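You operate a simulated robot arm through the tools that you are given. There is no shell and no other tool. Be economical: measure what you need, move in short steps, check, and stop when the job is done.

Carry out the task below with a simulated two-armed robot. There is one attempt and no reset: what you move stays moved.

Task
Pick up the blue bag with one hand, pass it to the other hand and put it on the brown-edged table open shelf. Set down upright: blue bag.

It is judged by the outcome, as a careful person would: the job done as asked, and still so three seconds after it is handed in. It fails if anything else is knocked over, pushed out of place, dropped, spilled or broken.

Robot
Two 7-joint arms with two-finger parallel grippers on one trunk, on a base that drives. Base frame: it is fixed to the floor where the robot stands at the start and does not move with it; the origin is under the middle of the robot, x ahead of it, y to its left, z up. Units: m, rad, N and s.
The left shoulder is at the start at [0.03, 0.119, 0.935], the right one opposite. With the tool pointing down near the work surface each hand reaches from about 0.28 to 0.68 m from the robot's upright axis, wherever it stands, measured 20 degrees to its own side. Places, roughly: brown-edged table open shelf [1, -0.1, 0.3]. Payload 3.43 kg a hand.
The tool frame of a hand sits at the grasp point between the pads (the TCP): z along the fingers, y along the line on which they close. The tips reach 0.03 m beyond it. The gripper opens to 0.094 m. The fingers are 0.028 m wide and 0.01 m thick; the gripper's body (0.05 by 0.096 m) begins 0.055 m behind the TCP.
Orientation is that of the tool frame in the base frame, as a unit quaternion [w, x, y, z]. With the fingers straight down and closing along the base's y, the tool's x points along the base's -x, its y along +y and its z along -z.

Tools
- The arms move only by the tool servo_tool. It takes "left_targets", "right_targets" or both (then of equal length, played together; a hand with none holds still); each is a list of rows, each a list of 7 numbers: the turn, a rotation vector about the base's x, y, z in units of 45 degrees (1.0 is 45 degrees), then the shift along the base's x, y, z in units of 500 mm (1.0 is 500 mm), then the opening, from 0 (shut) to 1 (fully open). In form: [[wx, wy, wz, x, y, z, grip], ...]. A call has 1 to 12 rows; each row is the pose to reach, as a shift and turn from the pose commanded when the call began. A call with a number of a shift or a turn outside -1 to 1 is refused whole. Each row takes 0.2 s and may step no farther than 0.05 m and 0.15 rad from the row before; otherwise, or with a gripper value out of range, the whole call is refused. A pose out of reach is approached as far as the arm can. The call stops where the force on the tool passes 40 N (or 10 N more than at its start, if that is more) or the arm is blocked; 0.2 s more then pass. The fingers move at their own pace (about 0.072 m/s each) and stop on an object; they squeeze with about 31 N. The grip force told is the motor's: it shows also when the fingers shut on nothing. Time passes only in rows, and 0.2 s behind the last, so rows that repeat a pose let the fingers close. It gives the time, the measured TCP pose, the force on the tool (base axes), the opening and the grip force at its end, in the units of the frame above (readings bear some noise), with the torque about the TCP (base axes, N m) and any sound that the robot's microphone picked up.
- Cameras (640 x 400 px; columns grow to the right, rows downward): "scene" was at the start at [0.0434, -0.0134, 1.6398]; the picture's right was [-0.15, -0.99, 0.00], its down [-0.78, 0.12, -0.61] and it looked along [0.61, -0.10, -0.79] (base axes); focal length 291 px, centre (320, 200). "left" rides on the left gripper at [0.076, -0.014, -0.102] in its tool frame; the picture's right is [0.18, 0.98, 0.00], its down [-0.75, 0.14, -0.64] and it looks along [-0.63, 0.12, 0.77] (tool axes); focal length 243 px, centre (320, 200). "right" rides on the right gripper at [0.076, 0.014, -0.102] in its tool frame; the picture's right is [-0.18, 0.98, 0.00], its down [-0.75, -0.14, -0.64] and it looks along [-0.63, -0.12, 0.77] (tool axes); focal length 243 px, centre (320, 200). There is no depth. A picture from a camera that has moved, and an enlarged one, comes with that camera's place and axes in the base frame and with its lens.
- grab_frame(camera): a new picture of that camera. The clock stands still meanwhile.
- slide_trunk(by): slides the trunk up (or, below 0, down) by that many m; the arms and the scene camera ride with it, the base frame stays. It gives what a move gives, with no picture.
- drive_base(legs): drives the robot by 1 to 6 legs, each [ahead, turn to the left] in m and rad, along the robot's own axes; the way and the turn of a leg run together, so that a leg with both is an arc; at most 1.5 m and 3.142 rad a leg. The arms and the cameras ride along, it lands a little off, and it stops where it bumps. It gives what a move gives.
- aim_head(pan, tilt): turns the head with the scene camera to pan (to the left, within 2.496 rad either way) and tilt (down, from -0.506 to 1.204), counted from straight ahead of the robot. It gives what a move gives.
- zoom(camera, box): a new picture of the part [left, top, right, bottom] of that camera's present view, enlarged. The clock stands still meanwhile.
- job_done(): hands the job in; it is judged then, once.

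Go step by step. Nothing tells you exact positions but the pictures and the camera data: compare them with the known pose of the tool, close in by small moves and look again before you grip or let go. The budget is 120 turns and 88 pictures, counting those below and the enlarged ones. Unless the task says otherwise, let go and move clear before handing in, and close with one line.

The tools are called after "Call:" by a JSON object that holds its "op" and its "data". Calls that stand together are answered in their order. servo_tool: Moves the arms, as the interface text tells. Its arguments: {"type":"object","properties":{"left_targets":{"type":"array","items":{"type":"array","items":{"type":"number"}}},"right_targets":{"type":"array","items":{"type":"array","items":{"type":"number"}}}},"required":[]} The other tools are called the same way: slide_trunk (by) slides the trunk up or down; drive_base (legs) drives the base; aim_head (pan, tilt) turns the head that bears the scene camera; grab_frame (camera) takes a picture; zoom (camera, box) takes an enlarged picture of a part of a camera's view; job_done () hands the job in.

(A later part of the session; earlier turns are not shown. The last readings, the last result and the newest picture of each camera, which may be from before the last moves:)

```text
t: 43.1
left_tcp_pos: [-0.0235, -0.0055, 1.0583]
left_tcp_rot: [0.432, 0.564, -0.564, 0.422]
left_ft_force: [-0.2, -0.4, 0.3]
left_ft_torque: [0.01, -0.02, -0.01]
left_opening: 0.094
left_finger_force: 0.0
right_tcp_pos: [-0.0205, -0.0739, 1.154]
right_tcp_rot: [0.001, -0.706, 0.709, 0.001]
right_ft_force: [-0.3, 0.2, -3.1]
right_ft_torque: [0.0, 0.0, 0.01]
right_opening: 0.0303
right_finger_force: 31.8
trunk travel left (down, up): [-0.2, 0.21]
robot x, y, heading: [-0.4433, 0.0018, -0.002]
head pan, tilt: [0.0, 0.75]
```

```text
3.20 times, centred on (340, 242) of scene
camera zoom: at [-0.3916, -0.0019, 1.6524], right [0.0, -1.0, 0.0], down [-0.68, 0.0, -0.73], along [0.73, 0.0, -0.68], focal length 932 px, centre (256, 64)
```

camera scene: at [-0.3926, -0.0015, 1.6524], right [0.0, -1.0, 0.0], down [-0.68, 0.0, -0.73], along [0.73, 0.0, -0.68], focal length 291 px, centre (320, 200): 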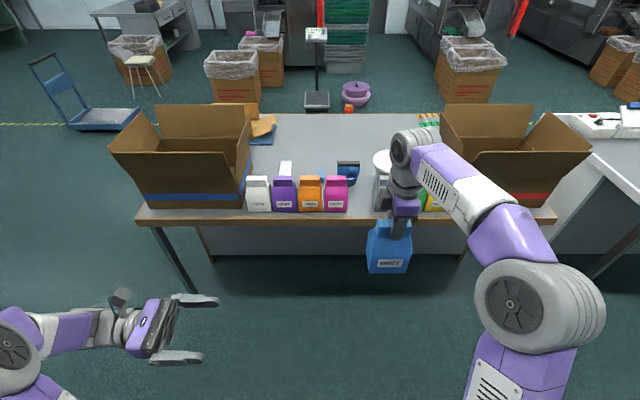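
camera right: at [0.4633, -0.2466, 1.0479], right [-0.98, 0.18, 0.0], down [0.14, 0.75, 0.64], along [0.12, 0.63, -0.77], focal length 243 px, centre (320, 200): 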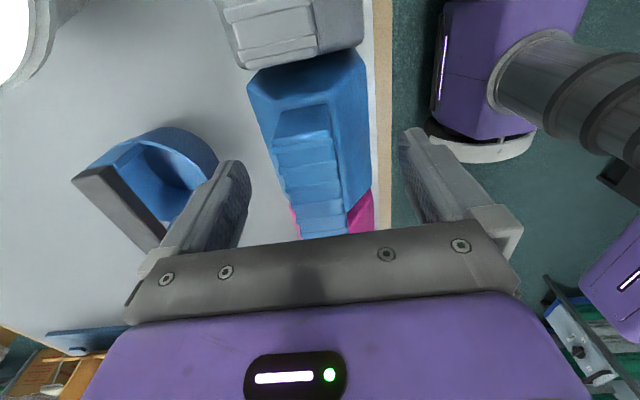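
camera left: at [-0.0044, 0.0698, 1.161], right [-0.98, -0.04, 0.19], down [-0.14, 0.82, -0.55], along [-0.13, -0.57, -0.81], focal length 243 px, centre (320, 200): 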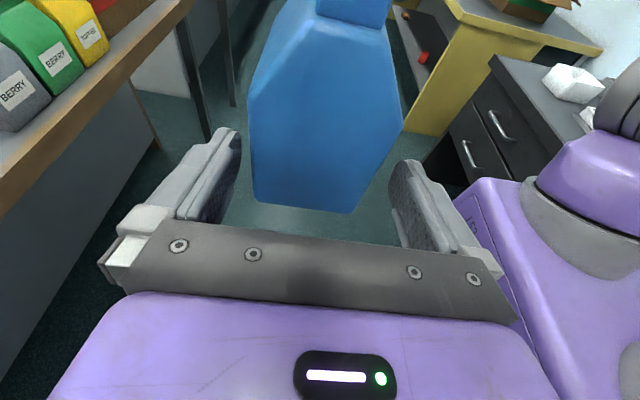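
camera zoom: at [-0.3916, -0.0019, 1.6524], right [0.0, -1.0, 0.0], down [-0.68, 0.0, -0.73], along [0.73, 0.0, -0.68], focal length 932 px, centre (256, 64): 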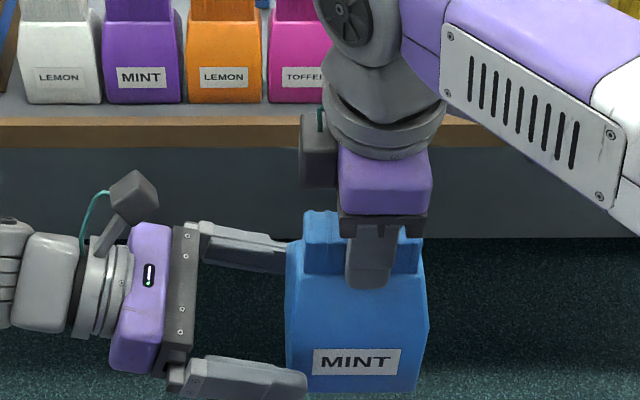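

The near face of the bag spans x from about -0.051 to 0.018, so I shift +5 mm in x and slide in the rest of the way.

Call:
{"op": "servo_tool", "data": {"left_targets": [[0, 0, 0, 0.01, -0.01, 0.004, 1], [0, 0, 0, 0.01, -0.05, 0.006, 1], [0, 0, 0, 0.01, -0.085, 0.006, 1]]}}

Call:
{"op": "grab_frame", "data": {"camera": "left"}}

Call:
{"op": "zoom", "data": {"camera": "scene", "box": [240, 180, 440, 305]}}

```text
t: 43.9
left_tcp_pos: [-0.0167, -0.0482, 1.0629]
left_tcp_rot: [-0.432, -0.564, 0.564, -0.422]
left_ft_force: [0.7, -0.1, 0.5]
left_ft_torque: [-0.02, 0.01, -0.02]
left_opening: 0.0943
left_finger_force: 0.0
right_tcp_pos: [-0.0206, -0.0742, 1.1539]
right_tcp_rot: [0.0, -0.705, 0.709, 0.0]
right_ft_force: [0.1, -0.9, -3.0]
right_ft_torque: [-0.03, 0.0, -0.05]
right_opening: 0.0301
right_finger_force: 31.4
trunk travel left (down, up): [-0.2, 0.21]
robot x, y, heading: [-0.4444, -0.0005, -0.009]
head pan, tilt: [0.0, 0.75]
```

```text
54 pictures are left
camera left: at [0.0017, 0.0281, 1.1654], right [-0.98, -0.04, 0.19], down [-0.14, 0.82, -0.55], along [-0.13, -0.56, -0.81], focal length 243 px, centre (320, 200)
```

left: 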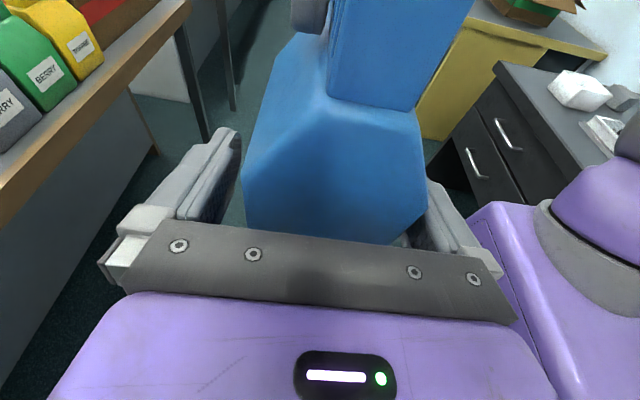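

```text
3.20 times, centred on (340, 242) of scene
camera zoom: at [-0.3918, -0.0017, 1.6524], right [0.0, -1.0, 0.0], down [-0.68, 0.0, -0.73], along [0.73, 0.0, -0.68], focal length 932 px, centre (256, 64)
```

zoom: 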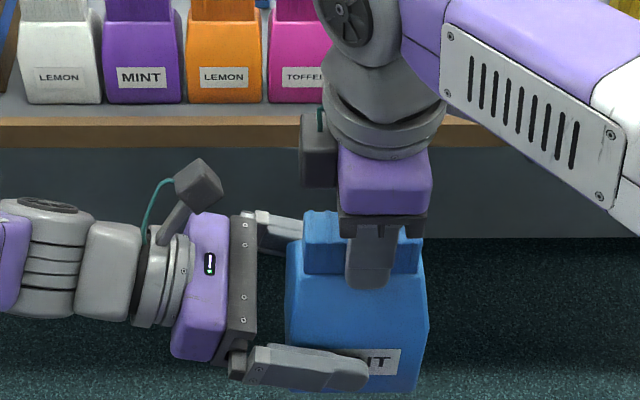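

No contact force, and both fingers are alongside the body. I close the left hand.

Call:
{"op": "servo_tool", "data": {"left_targets": [[0, 0, 0, -0.004, 0, 0, 0.9], [0, 0, 0, -0.004, 0, 0, 0.6], [0, 0, 0, -0.004, 0, 0, 0], [0, 0, 0, -0.004, 0, 0, 0], [0, 0, 0, -0.004, 0, 0, 0]]}}

Call:
{"op": "zoom", "data": {"camera": "scene", "box": [240, 180, 440, 305]}}

```text
t: 45.1
left_tcp_pos: [-0.0194, -0.0484, 1.0642]
left_tcp_rot: [-0.432, -0.563, 0.565, -0.421]
left_ft_force: [-6.8, -0.2, -0.2]
left_ft_torque: [0.02, -0.56, 0.09]
left_opening: 0.0793
left_finger_force: 31.0
right_tcp_pos: [-0.0198, -0.0732, 1.155]
right_tcp_rot: [0.0, -0.706, 0.708, 0.0]
right_ft_force: [8.0, 0.9, -0.8]
right_ft_torque: [0.05, -0.11, -0.24]
right_opening: 0.0299
right_finger_force: 30.9
trunk travel left (down, up): [-0.2, 0.21]
robot x, y, heading: [-0.4473, -0.0008, -0.004]
head pan, tilt: [0.0, 0.75]
```

```text
3.20 times, centred on (340, 242) of scene
camera zoom: at [-0.3919, -0.0015, 1.6524], right [0.0, -1.0, 0.0], down [-0.68, 0.0, -0.73], along [0.73, 0.0, -0.68], focal length 932 px, centre (256, 64)
```

zoom: 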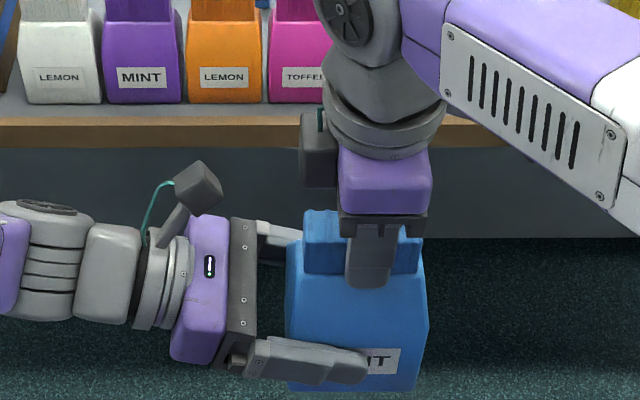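

The left hand grips the body at 0.079 m. Now the right hand opens and lifts away.

Call:
{"op": "servo_tool", "data": {"left_targets": [[0, 0, 0, -0.004, 0, 0, 0], [0, 0, 0, -0.004, 0, 0, 0], [0, 0, 0, -0.004, 0, 0, 0], [0, 0, 0, -0.004, 0, 0, 0], [0, 0, 0, -0.004, 0, 0, 0], [0, 0, 0, -0.004, 0, 0, 0], [0, 0, 0, -0.004, 0, 0, 0], [0, 0, 0, -0.004, 0, 0, 0]], "right_targets": [[0, 0, 0, 0, 0, 0, 0], [0, 0, 0, 0, 0, 0, 0.5], [0, 0, 0, 0, 0, 0, 0.7], [0, 0, 0, 0, 0, 0, 0.9], [0, 0, 0, 0, 0, 0, 0.9], [0, 0, 0, 0, 0, 0.04, 0.9], [0, 0, 0, 0, 0, 0.1, 0.9], [0, 0, 0, 0, 0, 0.18, 0.9]]}}

Call:
{"op": "grab_frame", "data": {"camera": "scene"}}

```text
t: 46.9
left_tcp_pos: [-0.0219, -0.0469, 1.0631]
left_tcp_rot: [-0.431, -0.564, 0.564, -0.421]
left_ft_force: [0.1, 0.0, -0.2]
left_ft_torque: [0.07, 0.0, -0.02]
left_opening: 0.0792
left_finger_force: 31.1
right_tcp_pos: [-0.0194, -0.0774, 1.2464]
right_tcp_rot: [0.0, -0.707, 0.708, 0.0]
right_ft_force: [-0.3, -0.3, 0.3]
right_ft_torque: [0.01, 0.01, 0.0]
right_opening: 0.0848
right_finger_force: 0.0
trunk travel left (down, up): [-0.2, 0.21]
robot x, y, heading: [-0.4465, -0.0006, -0.004]
head pan, tilt: [0.0, 0.75]
```

```text
51 pictures are left
camera scene: at [-0.3919, -0.0013, 1.6524], right [0.0, -1.0, 0.0], down [-0.68, 0.0, -0.73], along [0.73, 0.0, -0.68], focal length 291 px, centre (320, 200)
```

scene: 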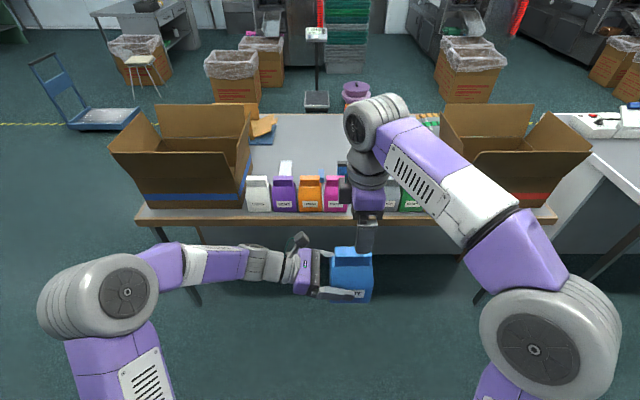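

Handover is done. I move the right hand aside, then swing the left hand and bag to point forward.

Call:
{"op": "servo_tool", "data": {"right_targets": [[0, 0, 0, 0, 0, 0.06, 0.9], [0, 0, 0, 0, -0.08, 0.06, 0.9], [0, 0, 0, -0.04, -0.16, 0.0, 0.9], [0, 0, 0, -0.1, -0.24, -0.05, 0.9], [0, 0, 0, -0.16, -0.32, -0.1, 0.9], [0, 0, 0, -0.2, -0.4, -0.12, 0.9], [0, 0, 0, -0.24, -0.44, -0.14, 0.9]]}}

Call:
{"op": "servo_tool", "data": {"left_targets": [[0, 0, 0.125, 0.01, 0.02, 0, 0], [0, 0, 0.25, 0.02, 0.04, 0, 0], [0, 0, 0.375, 0.03, 0.06, 0, 0], [0, 0, 0.5, 0.04, 0.08, 0, 0], [0, 0, 0.625, 0.05, 0.1, 0, 0], [0, 0, 0.75, 0.06, 0.12, 0, 0], [0, 0, 0.875, 0.06, 0.14, 0, 0], [0, 0, 1, 0.06, 0.16, 0, 0]]}}

Call:
{"op": "servo_tool", "data": {"left_targets": [[0, 0, 0.125, 0.01, 0.02, 0, 0], [0, 0, 0.25, 0.02, 0.04, 0, 0], [0, 0, 0.375, 0.02, 0.06, 0, 0], [0, 0, 0.5, 0.02, 0.08, 0, 0], [0, 0, 0.625, 0.02, 0.1, 0, 0], [0, 0, 0.75, 0.02, 0.12, 0, 0], [0, 0, 0.875, 0.02, 0.14, 0, 0], [0, 0, 1, 0.02, 0.16, 0, 0]]}}

Call:
{"op": "grab_frame", "data": {"camera": "scene"}}

```text
refused: row 3 steps farther than a row can; nothing moved
```

```text
t: 48.7
left_tcp_pos: [0.0069, 0.0332, 1.0638]
left_tcp_rot: [0.237, 0.737, -0.306, 0.555]
left_ft_force: [-0.5, 0.2, -0.7]
left_ft_torque: [0.02, 0.04, 0.0]
left_opening: 0.0791
left_finger_force: 31.0
right_tcp_pos: [-0.0199, -0.0776, 1.2455]
right_tcp_rot: [0.0, -0.707, 0.708, 0.001]
right_ft_force: [0.2, -0.1, -0.3]
right_ft_torque: [0.0, -0.01, 0.02]
right_opening: 0.0846
right_finger_force: 0.1
trunk travel left (down, up): [-0.2, 0.21]
robot x, y, heading: [-0.448, 0.0045, -0.001]
head pan, tilt: [0.0, 0.75]
```

```text
t: 50.5
left_tcp_pos: [0.0215, 0.1117, 1.0647]
left_tcp_rot: [0.006, 0.797, 0.0, 0.604]
left_ft_force: [0.4, 0.7, -0.7]
left_ft_torque: [0.02, 0.05, 0.02]
left_opening: 0.0792
left_finger_force: 30.8
left hand out of reach, approached as far as the arm can: row 4, 5
right_tcp_pos: [-0.0195, -0.0791, 1.2463]
right_tcp_rot: [0.001, -0.705, 0.709, 0.0]
right_ft_force: [-0.4, 0.1, -0.4]
right_ft_torque: [0.01, -0.01, -0.03]
right_opening: 0.0846
right_finger_force: 0.1
trunk travel left (down, up): [-0.2, 0.21]
robot x, y, heading: [-0.4479, -0.0011, -0.005]
head pan, tilt: [0.0, 0.75]
```

```text
50 pictures are left
camera scene: at [-0.3921, -0.0022, 1.6524], right [0.0, -1.0, 0.0], down [-0.68, 0.0, -0.73], along [0.73, 0.0, -0.68], focal length 291 px, centre (320, 200)
```

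scene: 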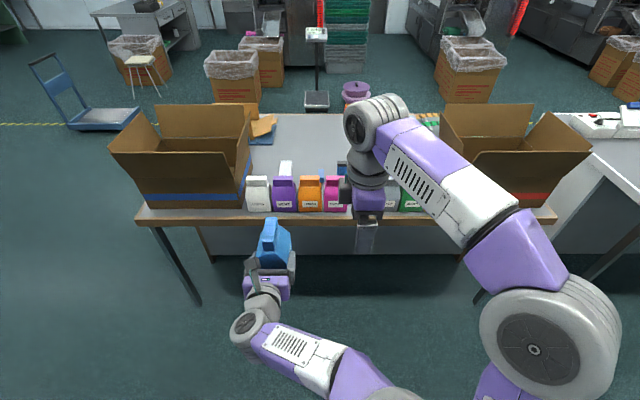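

The bag now points forward and is upright. I move the right hand aside in smaller steps.

Call:
{"op": "servo_tool", "data": {"right_targets": [[0, 0, 0, 0, -0.08, 0, 0.9], [0, 0, 0, 0, -0.16, 0.0, 0.9], [0, 0, 0, -0.05, -0.24, 0, 0.9], [0, 0, 0, -0.1, -0.3, -0.03, 0.9], [0, 0, 0, -0.15, -0.36, -0.06, 0.9], [0, 0, 0, -0.2, -0.42, -0.08, 0.9]]}}

Call:
{"op": "grab_frame", "data": {"camera": "scene"}}

Call:
{"op": "grab_frame", "data": {"camera": "left"}}

```text
t: 51.9
left_tcp_pos: [0.0202, 0.1108, 1.0649]
left_tcp_rot: [0.007, 0.797, -0.001, 0.604]
left_ft_force: [0.1, 0.3, -0.6]
left_ft_torque: [0.04, 0.07, -0.02]
left_opening: 0.0793
left_finger_force: 31.0
right_tcp_pos: [-0.118, -0.2849, 1.2064]
right_tcp_rot: [0.0, -0.706, 0.708, 0.0]
right_ft_force: [0.1, -0.4, -0.7]
right_ft_torque: [0.0, -0.02, 0.02]
right_opening: 0.0848
right_finger_force: 0.1
trunk travel left (down, up): [-0.2, 0.21]
robot x, y, heading: [-0.4476, -0.0, -0.006]
head pan, tilt: [0.0, 0.75]
```

```text
49 pictures are left
camera scene: at [-0.3926, -0.002, 1.6524], right [0.0, -1.0, 0.0], down [-0.68, 0.0, -0.73], along [0.73, 0.0, -0.68], focal length 291 px, centre (320, 200)
```

scene: 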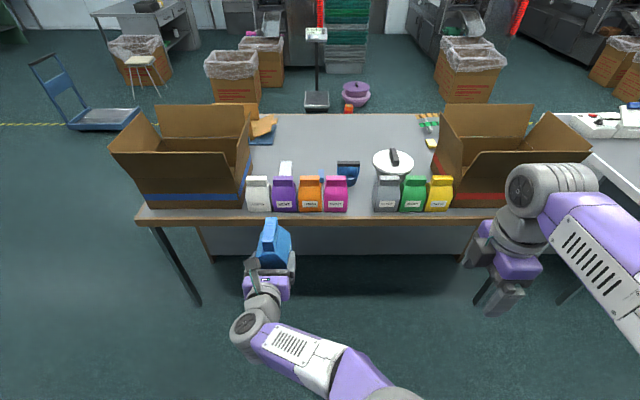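

```text
48 pictures are left
camera left: at [-0.0555, 0.1263, 1.167], right [0.04, -0.98, 0.19], down [-0.82, -0.14, -0.55], along [0.57, -0.13, -0.81], focal length 243 px, centre (320, 200)
```

left: 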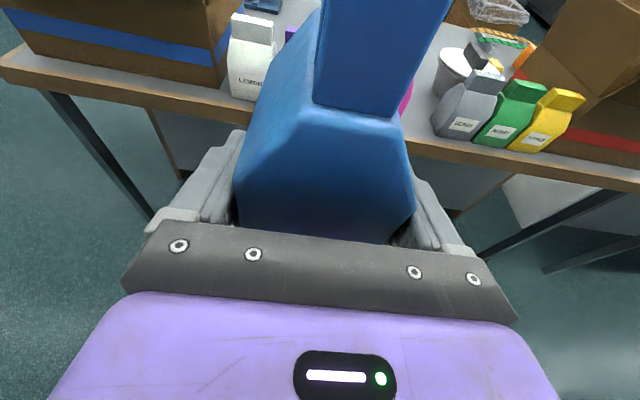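

Call:
{"op": "aim_head", "data": {"pan": 1.2, "tilt": 0.6}}

Call:
{"op": "grab_frame", "data": {"camera": "scene"}}

```text
t: 53.3
left_tcp_pos: [0.0203, 0.112, 1.0639]
left_tcp_rot: [0.007, 0.798, -0.001, 0.603]
left_ft_force: [-0.5, 0.7, -0.5]
left_ft_torque: [0.04, 0.03, 0.0]
left_opening: 0.0792
left_finger_force: 30.9
right_tcp_pos: [-0.119, -0.2827, 1.2066]
right_tcp_rot: [0.0, -0.706, 0.708, 0.0]
right_ft_force: [0.2, -0.5, 0.1]
right_ft_torque: [0.0, 0.0, 0.0]
right_opening: 0.0846
right_finger_force: 0.0
trunk travel left (down, up): [-0.2, 0.21]
robot x, y, heading: [-0.4424, 0.0021, -0.004]
head pan, tilt: [1.201, 0.6]
```

```text
47 pictures are left
camera scene: at [-0.4423, 0.0812, 1.6653], right [0.93, -0.37, 0.0], down [-0.21, -0.53, -0.82], along [0.3, 0.77, -0.57], focal length 291 px, centre (320, 200)
```

scene: 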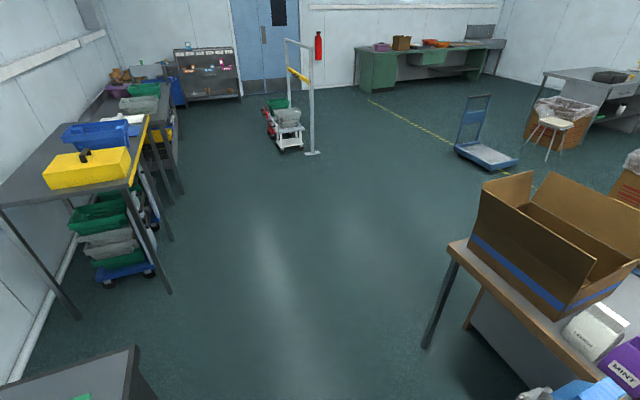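

The floor on the left is clear. I drive out around the left end of the table.

Call:
{"op": "drive_base", "data": {"legs": [[0.17, 0], [0, 1.575], [1.45, 0], [0, -1.571]]}}

Call:
{"op": "aim_head", "data": {"pan": -0.4, "tilt": 0.6}}

Call:
{"op": "grab_frame", "data": {"camera": "scene"}}

```text
t: 69.3
left_tcp_pos: [0.0891, 1.5824, 1.0637]
left_tcp_rot: [-0.02, 0.797, 0.034, 0.603]
left_ft_force: [0.3, -0.1, 0.0]
left_ft_torque: [0.0, 0.08, 0.03]
left_opening: 0.0792
left_finger_force: 30.5
right_tcp_pos: [-0.0147, 1.1752, 1.2061]
right_tcp_rot: [0.0, 0.735, -0.678, 0.0]
right_ft_force: [0.5, 0.9, -0.2]
right_ft_torque: [0.02, 0.01, 0.05]
right_opening: 0.0844
right_finger_force: 0.1
trunk travel left (down, up): [-0.2, 0.21]
robot x, y, heading: [-0.3605, 1.431, 0.085]
head pan, tilt: [1.201, 0.6]
```

```text
t: 70.9
left_tcp_pos: [0.0889, 1.5827, 1.0634]
left_tcp_rot: [-0.019, 0.797, 0.034, 0.603]
left_ft_force: [0.2, 0.3, 0.5]
left_ft_torque: [-0.02, 0.06, -0.01]
left_opening: 0.0792
left_finger_force: 30.8
right_tcp_pos: [-0.0145, 1.1754, 1.2061]
right_tcp_rot: [0.0, 0.736, -0.677, 0.0]
right_ft_force: [-0.2, 0.0, 0.6]
right_ft_torque: [-0.01, -0.04, -0.02]
right_opening: 0.0845
right_finger_force: 0.1
trunk travel left (down, up): [-0.2, 0.21]
robot x, y, heading: [-0.362, 1.4331, 0.08]
head pan, tilt: [-0.4, 0.6]
```

```text
46 pictures are left
camera scene: at [-0.3104, 1.4, 1.6653], right [-0.31, -0.95, 0.0], down [-0.54, 0.18, -0.82], along [0.78, -0.26, -0.57], focal length 291 px, centre (320, 200)
```

scene: 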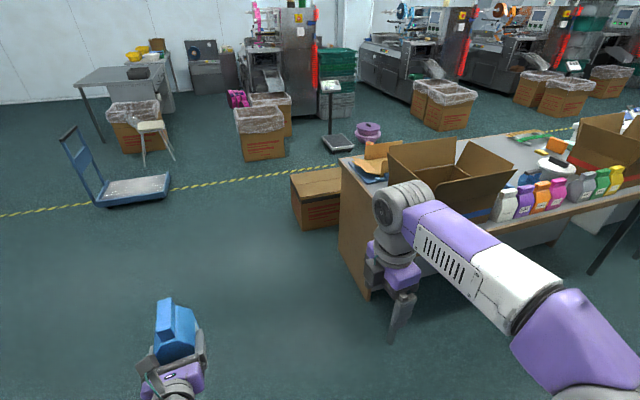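

There is a carton on the floor by the table's far left corner, near [1.5–1.95, up to y 0.95], so I keep wide. I go along y = 1.43 to x ≈ 2.4.

Call:
{"op": "drive_base", "data": {"legs": [[0, -0.08], [1.4, 0], [1.4, 0]]}}

Call:
{"op": "aim_head", "data": {"pan": -1.5, "tilt": 0.6}}

Call:
{"op": "grab_frame", "data": {"camera": "scene"}}

```text
t: 84.8
left_tcp_pos: [2.8578, 1.5949, 1.0644]
left_tcp_rot: [-0.001, 0.797, 0.009, 0.604]
left_ft_force: [0.3, 0.3, 1.0]
left_ft_torque: [-0.01, 0.07, 0.02]
left_opening: 0.0795
left_finger_force: 31.3
right_tcp_pos: [2.7273, 1.1967, 1.2063]
right_tcp_rot: [0.001, 0.714, -0.7, 0.0]
right_ft_force: [0.2, 0.3, 0.1]
right_ft_torque: [-0.01, 0.0, 0.01]
right_opening: 0.0845
right_finger_force: 0.0
trunk travel left (down, up): [-0.2, 0.21]
robot x, y, heading: [2.3935, 1.4712, 0.018]
head pan, tilt: [-0.4, 0.6]
```

```text
t: 86.1
left_tcp_pos: [2.8561, 1.5955, 1.0637]
left_tcp_rot: [-0.001, 0.798, 0.01, 0.603]
left_ft_force: [0.4, -0.3, 1.5]
left_ft_torque: [-0.01, 0.11, 0.0]
left_opening: 0.0792
left_finger_force: 31.4
right_tcp_pos: [2.7262, 1.1961, 1.2076]
right_tcp_rot: [0.0, 0.714, -0.701, 0.0]
right_ft_force: [0.8, 0.4, -0.6]
right_ft_torque: [0.02, -0.02, 0.0]
right_opening: 0.0847
right_finger_force: 0.1
trunk travel left (down, up): [-0.2, 0.21]
robot x, y, heading: [2.3908, 1.4675, 0.02]
head pan, tilt: [-1.499, 0.6]
```

```text
45 pictures are left
camera scene: at [2.3728, 1.3824, 1.6653], right [-1.0, -0.09, 0.0], down [-0.05, 0.56, -0.83], along [0.08, -0.82, -0.56], focal length 291 px, centre (320, 200)
```

scene: 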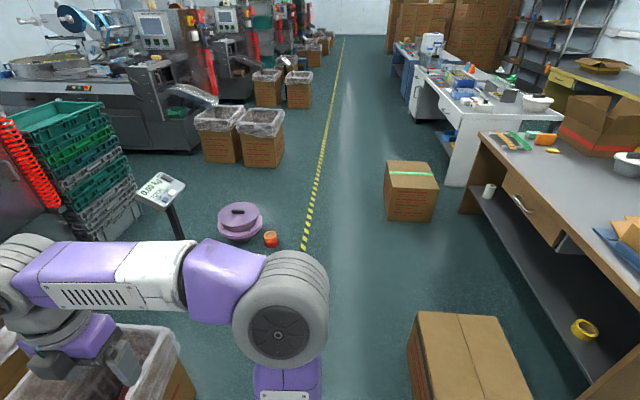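

Now I can see the open side: a shelf with a drawer unit above part of it, a white item near its far end and a yellow tape roll near its near end. Two cartons on the floor leave a gap of about y -0.8 to 0.4. I drive across and face the shelf.

Call:
{"op": "drive_base", "data": {"legs": [[0, -1.59], [1.5, 0]]}}

Call:
{"op": "aim_head", "data": {"pan": -1.4, "tilt": 0.6}}

Call:
{"op": "grab_frame", "data": {"camera": "scene"}}

```text
t: 97.5
left_tcp_pos: [2.4622, -0.4955, 1.0641]
left_tcp_rot: [-0.434, -0.561, 0.567, -0.42]
left_ft_force: [0.6, -0.9, -0.8]
left_ft_torque: [0.07, 0.0, 0.02]
left_opening: 0.0791
left_finger_force: 31.1
right_tcp_pos: [2.0684, -0.3524, 1.2073]
right_tcp_rot: [0.0, 0.006, 1.0, -0.001]
right_ft_force: [-1.0, -0.6, -0.5]
right_ft_torque: [-0.01, -0.04, 0.01]
right_opening: 0.0847
right_finger_force: 0.1
trunk travel left (down, up): [-0.2, 0.21]
robot x, y, heading: [2.3567, -0.0286, -1.581]
head pan, tilt: [-1.499, 0.6]
```

```text
t: 98.2
left_tcp_pos: [2.4617, -0.4953, 1.0638]
left_tcp_rot: [-0.433, -0.562, 0.567, -0.419]
left_ft_force: [0.2, 0.0, -0.3]
left_ft_torque: [0.08, -0.01, 0.0]
left_opening: 0.079
left_finger_force: 30.9
right_tcp_pos: [2.0667, -0.3524, 1.2067]
right_tcp_rot: [-0.001, 0.006, 1.0, 0.0]
right_ft_force: [0.8, -0.2, -0.7]
right_ft_torque: [-0.02, 0.01, -0.01]
right_opening: 0.0843
right_finger_force: 0.1
trunk travel left (down, up): [-0.2, 0.21]
robot x, y, heading: [2.3556, -0.0279, -1.585]
head pan, tilt: [-1.4, 0.6]
```

```text
44 pictures are left
camera scene: at [2.2674, -0.0152, 1.6653], right [-0.16, 0.99, 0.0], down [0.56, 0.09, -0.83], along [-0.81, -0.13, -0.56], focal length 291 px, centre (320, 200)
```

scene: 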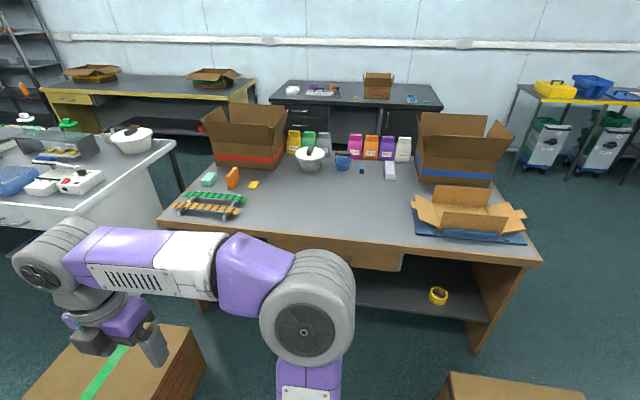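

Call:
{"op": "drive_base", "data": {"legs": [[0, -1.557]]}}

Call:
{"op": "aim_head", "data": {"pan": 0, "tilt": 0.75}}

Call:
{"op": "slide_trunk", "data": {"by": -0.2}}

Call:
{"op": "grab_frame", "data": {"camera": "scene"}}

```text
t: 102.4
left_tcp_pos: [1.8916, -0.1453, 1.065]
left_tcp_rot: [-0.604, -0.005, 0.797, 0.003]
left_ft_force: [-0.3, 0.4, 0.2]
left_ft_torque: [0.0, -0.06, -0.01]
left_opening: 0.0791
left_finger_force: 31.0
right_tcp_pos: [2.0259, 0.2516, 1.2057]
right_tcp_rot: [0.0, 0.704, 0.71, 0.0]
right_ft_force: [0.5, 0.3, 0.1]
right_ft_torque: [-0.01, 0.0, -0.02]
right_opening: 0.0847
right_finger_force: 0.1
trunk travel left (down, up): [-0.2, 0.21]
robot x, y, heading: [2.3532, -0.0273, -3.137]
head pan, tilt: [-1.4, 0.6]
```

```text
t: 103.9
left_tcp_pos: [1.8911, -0.146, 1.0636]
left_tcp_rot: [-0.603, -0.004, 0.798, 0.004]
left_ft_force: [0.5, 0.0, 0.4]
left_ft_torque: [0.01, -0.05, -0.01]
left_opening: 0.079
left_finger_force: 31.0
right_tcp_pos: [2.026, 0.2503, 1.2068]
right_tcp_rot: [0.0, 0.704, 0.711, 0.0]
right_ft_force: [0.5, 1.1, 0.2]
right_ft_torque: [-0.02, 0.03, 0.0]
right_opening: 0.0847
right_finger_force: 0.1
trunk travel left (down, up): [-0.2, 0.21]
robot x, y, heading: [2.3539, -0.0296, -3.131]
head pan, tilt: [0.0, 0.75]
```

```text
t: 106.1
left_tcp_pos: [1.8915, -0.1467, 0.8643]
left_tcp_rot: [-0.603, -0.004, 0.797, 0.004]
left_ft_force: [0.5, 0.3, -0.4]
left_ft_torque: [0.0, -0.06, 0.0]
left_opening: 0.0793
left_finger_force: 31.1
right_tcp_pos: [2.0257, 0.2522, 1.0065]
right_tcp_rot: [0.0, 0.704, 0.71, 0.001]
right_ft_force: [0.5, -0.4, -0.2]
right_ft_torque: [-0.01, 0.03, 0.0]
right_opening: 0.0845
right_finger_force: 0.1
trunk travel left (down, up): [0.0, 0.41]
robot x, y, heading: [2.3538, -0.0274, -3.132]
head pan, tilt: [0.0, 0.75]
```

```text
43 pictures are left
camera scene: at [2.3012, -0.0316, 1.4525], right [-0.01, 1.0, 0.0], down [0.68, 0.01, -0.73], along [-0.73, -0.01, -0.68], focal length 291 px, centre (320, 200)
```

scene: 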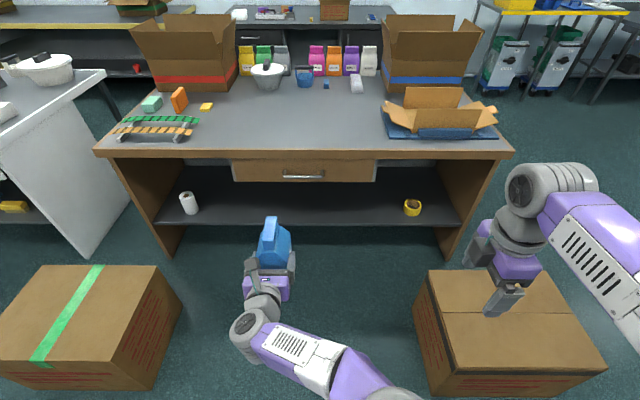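

I have a clear view of the shelf. Its front edge is at x ≈ 1.25, with a white roll at y ≈ -0.7 and yellow tape at y ≈ +0.44, so the spot near y = -0.12 is free. I reach forward and lower the bag out here before driving in.

Call:
{"op": "servo_tool", "data": {"left_targets": [[0, 0, 0, -0.04, 0, -0.08, 0], [0, 0, 0, -0.08, 0, -0.16, 0], [0, 0, 0, -0.12, 0, -0.24, 0], [0, 0, 0, -0.16, 0, -0.32, 0], [0, 0, 0, -0.2, 0, -0.4, 0], [0, 0, 0, -0.22, 0, -0.48, 0]]}}

Call:
{"op": "grab_frame", "data": {"camera": "scene"}}

Call:
{"op": "grab_frame", "data": {"camera": "left"}}

```text
t: 107.5
left_tcp_pos: [1.7414, -0.1074, 0.7334]
left_tcp_rot: [-0.568, -0.013, 0.823, -0.008]
left_ft_force: [0.0, 1.1, 0.4]
left_ft_torque: [0.01, -0.08, 0.02]
left_opening: 0.0792
left_finger_force: 30.8
left hand out of reach, approached as far as the arm can: row 2, 3, 4, 5, 6
right_tcp_pos: [2.0245, 0.251, 1.0059]
right_tcp_rot: [0.0, 0.705, 0.709, 0.001]
right_ft_force: [-0.3, 0.0, 0.1]
right_ft_torque: [-0.01, -0.04, 0.03]
right_opening: 0.0845
right_finger_force: 0.1
trunk travel left (down, up): [0.0, 0.41]
robot x, y, heading: [2.3562, -0.0301, -3.135]
head pan, tilt: [0.0, 0.75]
```

```text
42 pictures are left
camera scene: at [2.3003, -0.0316, 1.4523], right [-0.01, 1.0, 0.0], down [0.68, 0.01, -0.73], along [-0.73, -0.01, -0.68], focal length 291 px, centre (320, 200)
```

scene: 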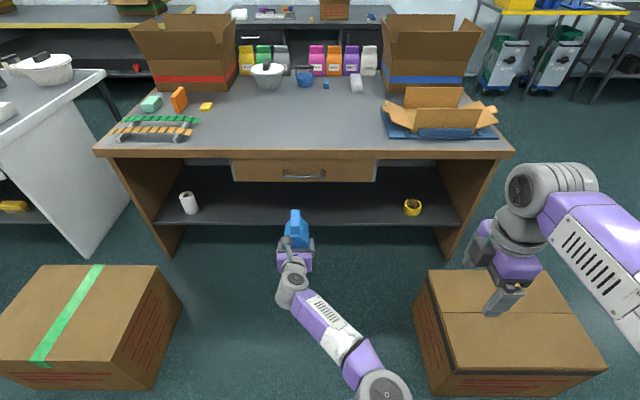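

```text
41 pictures are left
camera left: at [1.8133, -0.1208, 0.8422], right [-0.09, 0.98, 0.17], down [0.86, 0.17, -0.48], along [-0.5, 0.11, -0.86], focal length 243 px, centre (320, 200)
```

left: 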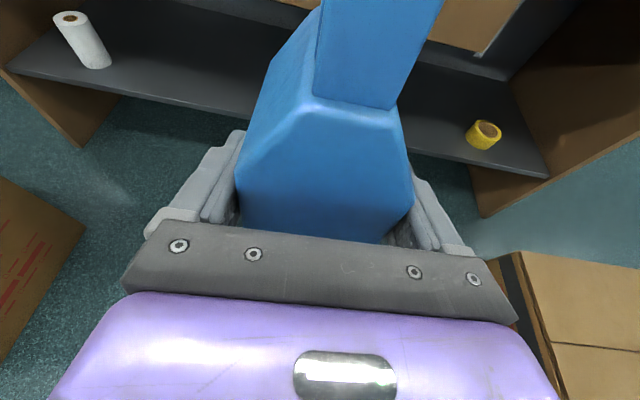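

The left wrist runs into a limit in this rolled-over posture, so it can't place this low. I'll go back up, let the right hand take the crimp again, and regrasp with the left hand in its natural posture, pointing forward and down. First I restore the level pose and raise the trunk.

Call:
{"op": "servo_tool", "data": {"left_targets": [[0, 0, 0, 0.02, 0, 0.08, 0], [0, 0, 0, 0.06, 0, 0.16, 0], [0, 0, 0, 0.1, 0, 0.24, 0], [0, 0, 0, 0.14, 0, 0.32, 0], [0, 0, 0, 0.18, 0, 0.4, 0], [0, 0, 0, 0.22, 0, 0.48, 0]]}}

Call:
{"op": "slide_trunk", "data": {"by": 0.2}}

Call:
{"op": "servo_tool", "data": {"right_targets": [[0, 0, -0.125, 0, 0, 0.04, 0.9], [0, 0, -0.25, 0, 0, 0.08, 0.9], [0, 0, -0.375, 0, 0, 0.1, 0.9], [0, 0, -0.5, 0, 0, 0.1, 0.9], [0, 0, -0.625, 0, 0, 0.1, 0.9], [0, 0, -0.75, 0, 0, 0.1, 0.9], [0, 0, -0.875, 0, 0, 0.1, 0.9], [0, 0, -1, 0, 0, 0.1, 1]]}}

Call:
{"op": "servo_tool", "data": {"right_targets": [[0, 0, -0.125, 0, 0, 0, 1], [0, 0, -0.25, 0, 0, 0, 1], [0, 0, -0.375, 0, 0, 0, 1], [0, 0, -0.5, 0, 0, 0, 1], [0, 0, -0.625, 0, 0, 0, 1], [0, 0, -0.75, 0, 0, 0, 1], [0, 0, -0.875, 0, 0, 0, 1], [0, 0, -1, 0, 0, 0, 1]]}}

Call:
{"op": "grab_frame", "data": {"camera": "scene"}}

```text
t: 108.9
left_tcp_pos: [1.8511, -0.1104, 0.9767]
left_tcp_rot: [-0.568, -0.013, 0.823, -0.009]
left_ft_force: [-0.3, -0.1, 0.7]
left_ft_torque: [0.04, -0.07, 0.03]
left_opening: 0.0792
left_finger_force: 31.3
right_tcp_pos: [2.0262, 0.2506, 1.0072]
right_tcp_rot: [0.0, 0.704, 0.71, 0.0]
right_ft_force: [-0.7, -0.5, 0.6]
right_ft_torque: [-0.01, 0.03, 0.01]
right_opening: 0.0846
right_finger_force: 0.1
trunk travel left (down, up): [0.0, 0.41]
robot x, y, heading: [2.3561, -0.0256, -3.132]
head pan, tilt: [0.0, 0.75]
```

```text
t: 111.0
left_tcp_pos: [1.8503, -0.1089, 1.1753]
left_tcp_rot: [-0.569, -0.013, 0.823, -0.008]
left_ft_force: [-0.1, -0.6, -2.9]
left_ft_torque: [0.0, -0.07, 0.03]
left_opening: 0.0793
left_finger_force: 31.2
right_tcp_pos: [2.0262, 0.2515, 1.2064]
right_tcp_rot: [-0.001, 0.704, 0.711, 0.001]
right_ft_force: [-0.5, 0.5, -0.3]
right_ft_torque: [0.01, 0.02, -0.01]
right_opening: 0.0846
right_finger_force: 0.0
trunk travel left (down, up): [-0.2, 0.21]
robot x, y, heading: [2.3498, -0.0271, -3.131]
head pan, tilt: [0.0, 0.75]
```

```text
t: 112.8
left_tcp_pos: [1.8508, -0.1091, 1.1759]
left_tcp_rot: [-0.569, -0.013, 0.822, -0.007]
left_ft_force: [0.0, -0.6, -2.2]
left_ft_torque: [-0.02, -0.08, 0.0]
left_opening: 0.0793
left_finger_force: 30.7
right_tcp_pos: [2.0251, 0.2515, 1.2556]
right_tcp_rot: [-0.001, 0.923, 0.385, 0.0]
right_ft_force: [-0.8, -0.7, -0.7]
right_ft_torque: [0.04, 0.0, 0.01]
right_opening: 0.0939
right_finger_force: 0.1
trunk travel left (down, up): [-0.2, 0.21]
robot x, y, heading: [2.3559, -0.029, -3.13]
head pan, tilt: [0.0, 0.75]
```

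```text
t: 114.6
left_tcp_pos: [1.8504, -0.1088, 1.1763]
left_tcp_rot: [-0.57, -0.013, 0.822, -0.008]
left_ft_force: [-0.3, 0.3, -2.7]
left_ft_torque: [0.0, -0.07, -0.01]
left_opening: 0.0792
left_finger_force: 30.8
right_tcp_pos: [2.0264, 0.2519, 1.2564]
right_tcp_rot: [0.0, 1.0, 0.003, 0.001]
right_ft_force: [-0.8, 0.1, 0.1]
right_ft_torque: [-0.03, -0.01, -0.01]
right_opening: 0.0939
right_finger_force: 0.2
trunk travel left (down, up): [-0.2, 0.21]
robot x, y, heading: [2.3562, -0.0298, -3.132]
head pan, tilt: [0.0, 0.75]
```

```text
40 pictures are left
camera scene: at [2.3012, -0.0316, 1.6524], right [-0.01, 1.0, 0.0], down [0.68, 0.01, -0.73], along [-0.73, -0.01, -0.68], focal length 291 px, centre (320, 200)
```

scene: 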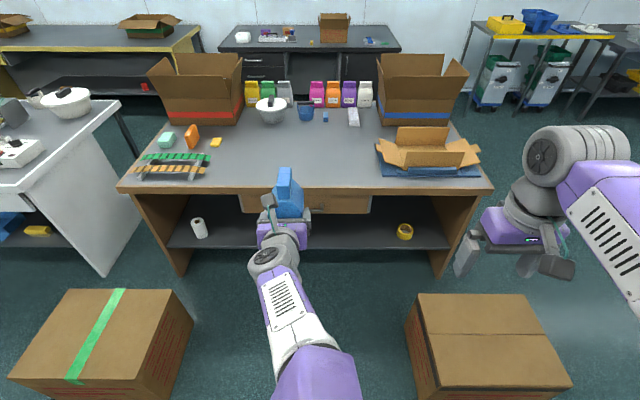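

Call:
{"op": "servo_tool", "data": {"left_targets": [[0, 0.03, 0, 0.02, 0, -0.05, 0], [0, 0.07, 0, 0.04, 0, -0.1, 0], [0, 0.105, 0, 0.06, 0, -0.15, 0], [0, 0.105, 0, 0.08, 0, -0.2, 0]], "right_targets": [[0, 0, 0, 0, 0, 0.03, 1], [0, 0, 0, -0.04, 0, 0.07, 1], [0, 0, 0, -0.1, 0, 0.1, 1], [0, 0, 0, -0.14, 0, 0.1, 1]]}}

Call:
{"op": "zoom", "data": {"camera": "scene", "box": [220, 140, 380, 240]}}

Call:
{"op": "grab_frame", "data": {"camera": "right"}}

```text
t: 115.6
left_tcp_pos: [1.888, -0.1106, 1.0753]
left_tcp_rot: [-0.602, -0.015, 0.798, -0.007]
left_ft_force: [0.5, -0.5, -1.9]
left_ft_torque: [0.01, -0.06, -0.01]
left_opening: 0.079
left_finger_force: 30.9
right_tcp_pos: [1.9538, 0.2507, 1.3057]
right_tcp_rot: [0.0, 1.0, 0.004, 0.001]
right_ft_force: [-0.1, 0.8, 0.0]
right_ft_torque: [0.01, -0.03, -0.01]
right_opening: 0.0939
right_finger_force: 0.1
trunk travel left (down, up): [-0.2, 0.21]
robot x, y, heading: [2.3549, -0.0252, -3.128]
head pan, tilt: [0.0, 0.75]
```

```text
4.00 times, centred on (300, 190) of scene
camera zoom: at [2.3004, -0.0312, 1.6523], right [-0.01, 1.0, 0.0], down [0.68, 0.01, -0.73], along [-0.73, -0.01, -0.68], focal length 1165 px, centre (400, 240)
```

zoom: 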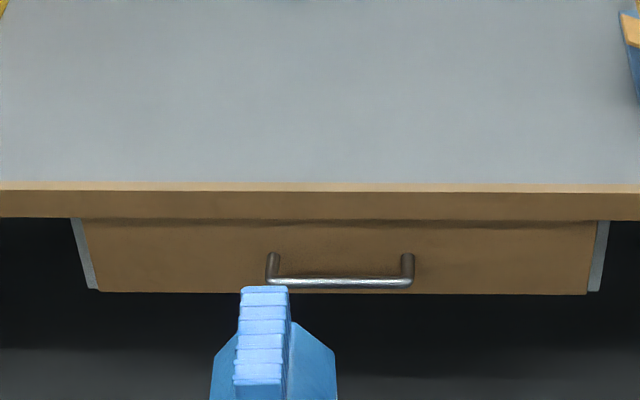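

```text
38 pictures are left
camera right: at [2.0305, 0.2373, 1.4085], right [-0.18, -0.98, 0.0], down [-0.76, 0.14, 0.64], along [-0.63, 0.11, -0.77], focal length 243 px, centre (320, 200)
```

right: 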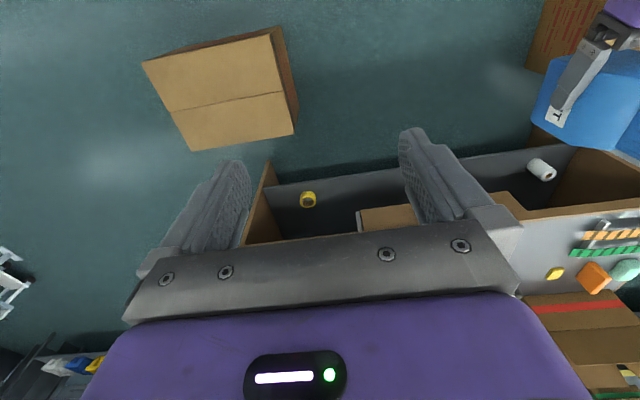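

Call:
{"op": "servo_tool", "data": {"right_targets": [[0, 0, 0, -0.03, -0.08, 0, 1], [0, 0, 0, -0.06, -0.17, 0, 1], [0, 0, 0, -0.09, -0.26, 0, 1], [0, 0, 0, -0.12, -0.35, 0, 1], [0, 0, 0, -0.15, -0.44, 0, 1], [0, 0, 0, -0.184, -0.53, 0, 1], [0, 0, 0, -0.184, -0.62, 0, 1], [0, 0, 0, -0.184, -0.69, -0.01, 1], [0, 0, 0, -0.184, -0.724, -0.04, 1]]}}

Call:
{"op": "grab_frame", "data": {"camera": "right"}}

Call:
{"op": "zoom", "data": {"camera": "scene", "box": [200, 110, 440, 260]}}

```text
t: 117.8
left_tcp_pos: [1.8932, -0.1139, 1.0841]
left_tcp_rot: [-0.602, -0.045, 0.797, 0.022]
left_ft_force: [-0.6, -0.1, -2.7]
left_ft_torque: [0.0, -0.1, -0.01]
left_opening: 0.0792
left_finger_force: 30.4
right_tcp_pos: [1.8754, -0.0018, 1.2694]
right_tcp_rot: [0.001, 0.999, -0.049, 0.016]
right_ft_force: [-0.5, -0.3, -0.7]
right_ft_torque: [-0.01, 0.01, 0.02]
right_opening: 0.0939
right_finger_force: 0.0
right hand out of reach, approached as far as the arm can: row 5, 6, 7, 8, 9
trunk travel left (down, up): [-0.2, 0.21]
robot x, y, heading: [2.354, -0.0278, -3.137]
head pan, tilt: [0.0, 0.75]
stopped in row 9 (right hand): the arm was blocked; the commanded pose is now the measured one
```

```text
37 pictures are left
camera right: at [1.9455, -0.0218, 1.3746], right [-0.28, -0.96, 0.0], down [-0.76, 0.22, 0.62], along [-0.59, 0.18, -0.79], focal length 243 px, centre (320, 200)
```

right: 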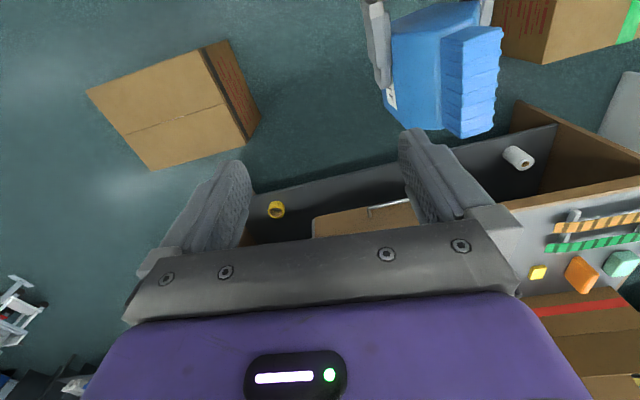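

```text
2.67 times, centred on (320, 185) of scene
camera zoom: at [2.301, -0.0311, 1.6524], right [-0.01, 1.0, 0.0], down [0.68, 0.01, -0.73], along [-0.73, -0.01, -0.68], focal length 777 px, centre (320, 240)
```

zoom: 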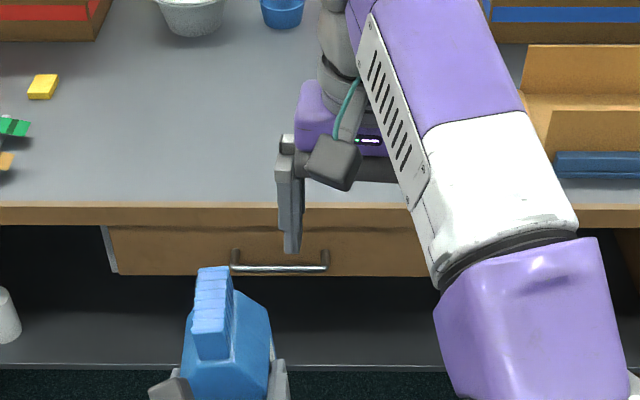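

The arms touch each other because the left elbow is flipped inward. I back the right hand off, return the left hand to its earlier sideways handover pose, and hand over from there.

Call:
{"op": "servo_tool", "data": {"right_targets": [[0, 0, 0, 0.02, 0.08, 0.02, 1], [0, 0, 0, 0.05, 0.17, 0.04, 1], [0, 0, 0, 0.08, 0.26, 0.06, 1], [0, 0, 0, 0.11, 0.35, 0.08, 1], [0, 0, 0, 0.14, 0.44, 0.08, 1], [0, 0, 0, 0.16, 0.52, 0.08, 1]]}}

Call:
{"op": "grab_frame", "data": {"camera": "scene"}}

```text
t: 119.2
left_tcp_pos: [1.8923, -0.1141, 1.084]
left_tcp_rot: [-0.601, -0.044, 0.798, 0.022]
left_ft_force: [-0.3, -1.0, -3.2]
left_ft_torque: [-0.03, -0.11, 0.03]
left_opening: 0.0793
left_finger_force: 30.8
right_tcp_pos: [1.9537, 0.2588, 1.3113]
right_tcp_rot: [0.001, 0.999, -0.046, 0.015]
right_ft_force: [-0.1, 0.6, 0.1]
right_ft_torque: [0.0, -0.03, -0.01]
right_opening: 0.0939
right_finger_force: 0.2
trunk travel left (down, up): [-0.2, 0.21]
robot x, y, heading: [2.3546, -0.0287, -3.132]
head pan, tilt: [0.0, 0.75]
```

```text
35 pictures are left
camera scene: at [2.3008, -0.0306, 1.6524], right [-0.01, 1.0, 0.0], down [0.68, 0.01, -0.73], along [-0.73, -0.01, -0.68], focal length 291 px, centre (320, 200)
```

scene: 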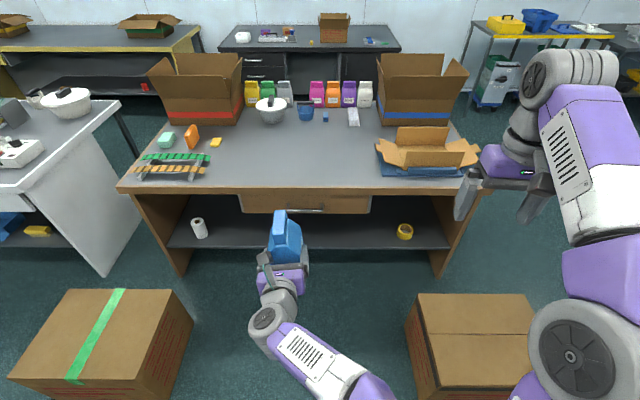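

Call:
{"op": "servo_tool", "data": {"left_targets": [[-0.056, 0, 0, 0, 0, 0, 0], [-0.112, 0, 0, 0, 0, 0, 0]]}}

Call:
{"op": "servo_tool", "data": {"left_targets": [[0, 0, -0.125, 0, 0.02, 0, 0], [0, 0, -0.25, 0, 0.04, 0, 0], [0, 0, -0.375, 0, 0.06, 0, 0], [0, 0, -0.5, 0, 0.08, 0, 0], [0, 0, -0.625, 0, 0.1, 0, 0], [0, 0, -0.75, 0.0, 0.12, 0, 0], [0, 0, -0.875, 0.01, 0.13, 0, 0], [0, 0, -1, 0.02, 0.14, 0, 0]]}}

Call:
{"op": "servo_tool", "data": {"left_targets": [[0, 0, -0.125, 0.01, 0.02, 0, 0], [0, 0, -0.25, 0.02, 0.04, 0, 0], [0, 0, -0.375, 0.03, 0.06, 0, 0], [0, 0, -0.5, 0.04, 0.08, 0, 0], [0, 0, -0.625, 0.05, 0.1, 0, 0], [0, 0, -0.75, 0.06, 0.12, 0, 0], [0, 0, -0.875, 0.06, 0.14, 0, 0], [0, 0, -1, 0.06, 0.16, 0, 0]]}}

Call:
{"op": "grab_frame", "data": {"camera": "scene"}}

```text
t: 119.8
left_tcp_pos: [1.8912, -0.12, 1.0833]
left_tcp_rot: [-0.601, -0.026, 0.799, -0.013]
left_ft_force: [0.1, -0.4, -1.8]
left_ft_torque: [0.03, -0.04, 0.01]
left_opening: 0.0793
left_finger_force: 31.5
right_tcp_pos: [1.9556, 0.2569, 1.3113]
right_tcp_rot: [0.002, 0.999, -0.047, 0.015]
right_ft_force: [0.2, 0.5, -0.7]
right_ft_torque: [-0.02, -0.02, 0.0]
right_opening: 0.0941
right_finger_force: 0.0
trunk travel left (down, up): [-0.2, 0.21]
robot x, y, heading: [2.3529, -0.032, -3.127]
head pan, tilt: [0.0, 0.75]
```

```text
t: 121.6
left_tcp_pos: [1.9021, -0.0433, 1.0863]
left_tcp_rot: [-0.562, 0.288, 0.743, 0.219]
left_ft_force: [0.0, 0.4, -3.1]
left_ft_torque: [-0.04, -0.03, -0.03]
left_opening: 0.0793
left_finger_force: 30.5
right_tcp_pos: [1.9548, 0.2576, 1.3115]
right_tcp_rot: [0.001, 0.999, -0.046, 0.015]
right_ft_force: [0.3, 0.0, 0.2]
right_ft_torque: [-0.03, 0.04, 0.01]
right_opening: 0.094
right_finger_force: 0.1
trunk travel left (down, up): [-0.2, 0.21]
robot x, y, heading: [2.3547, -0.0287, -3.136]
head pan, tilt: [0.0, 0.75]
```

```text
t: 123.4
left_tcp_pos: [1.9326, 0.0366, 1.0845]
left_tcp_rot: [-0.435, 0.551, 0.576, 0.419]
left_ft_force: [0.4, 0.2, -2.7]
left_ft_torque: [-0.09, -0.02, 0.02]
left_opening: 0.0789
left_finger_force: 31.2
right_tcp_pos: [1.9538, 0.2576, 1.3112]
right_tcp_rot: [0.002, 0.999, -0.047, 0.015]
right_ft_force: [-0.3, -0.5, 0.0]
right_ft_torque: [-0.02, 0.01, -0.03]
right_opening: 0.0941
right_finger_force: 0.0
trunk travel left (down, up): [-0.2, 0.21]
robot x, y, heading: [2.3565, -0.0291, -3.133]
head pan, tilt: [0.0, 0.75]
```

```text
34 pictures are left
camera scene: at [2.3006, -0.0315, 1.6524], right [-0.01, 1.0, 0.0], down [0.68, 0.01, -0.73], along [-0.73, -0.01, -0.68], focal length 291 px, centre (320, 200)
```

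scene: 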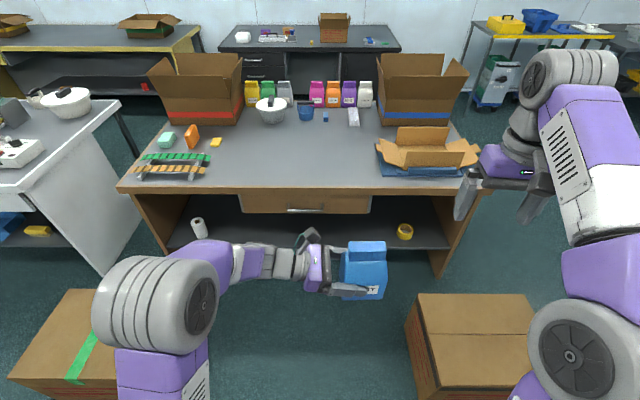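

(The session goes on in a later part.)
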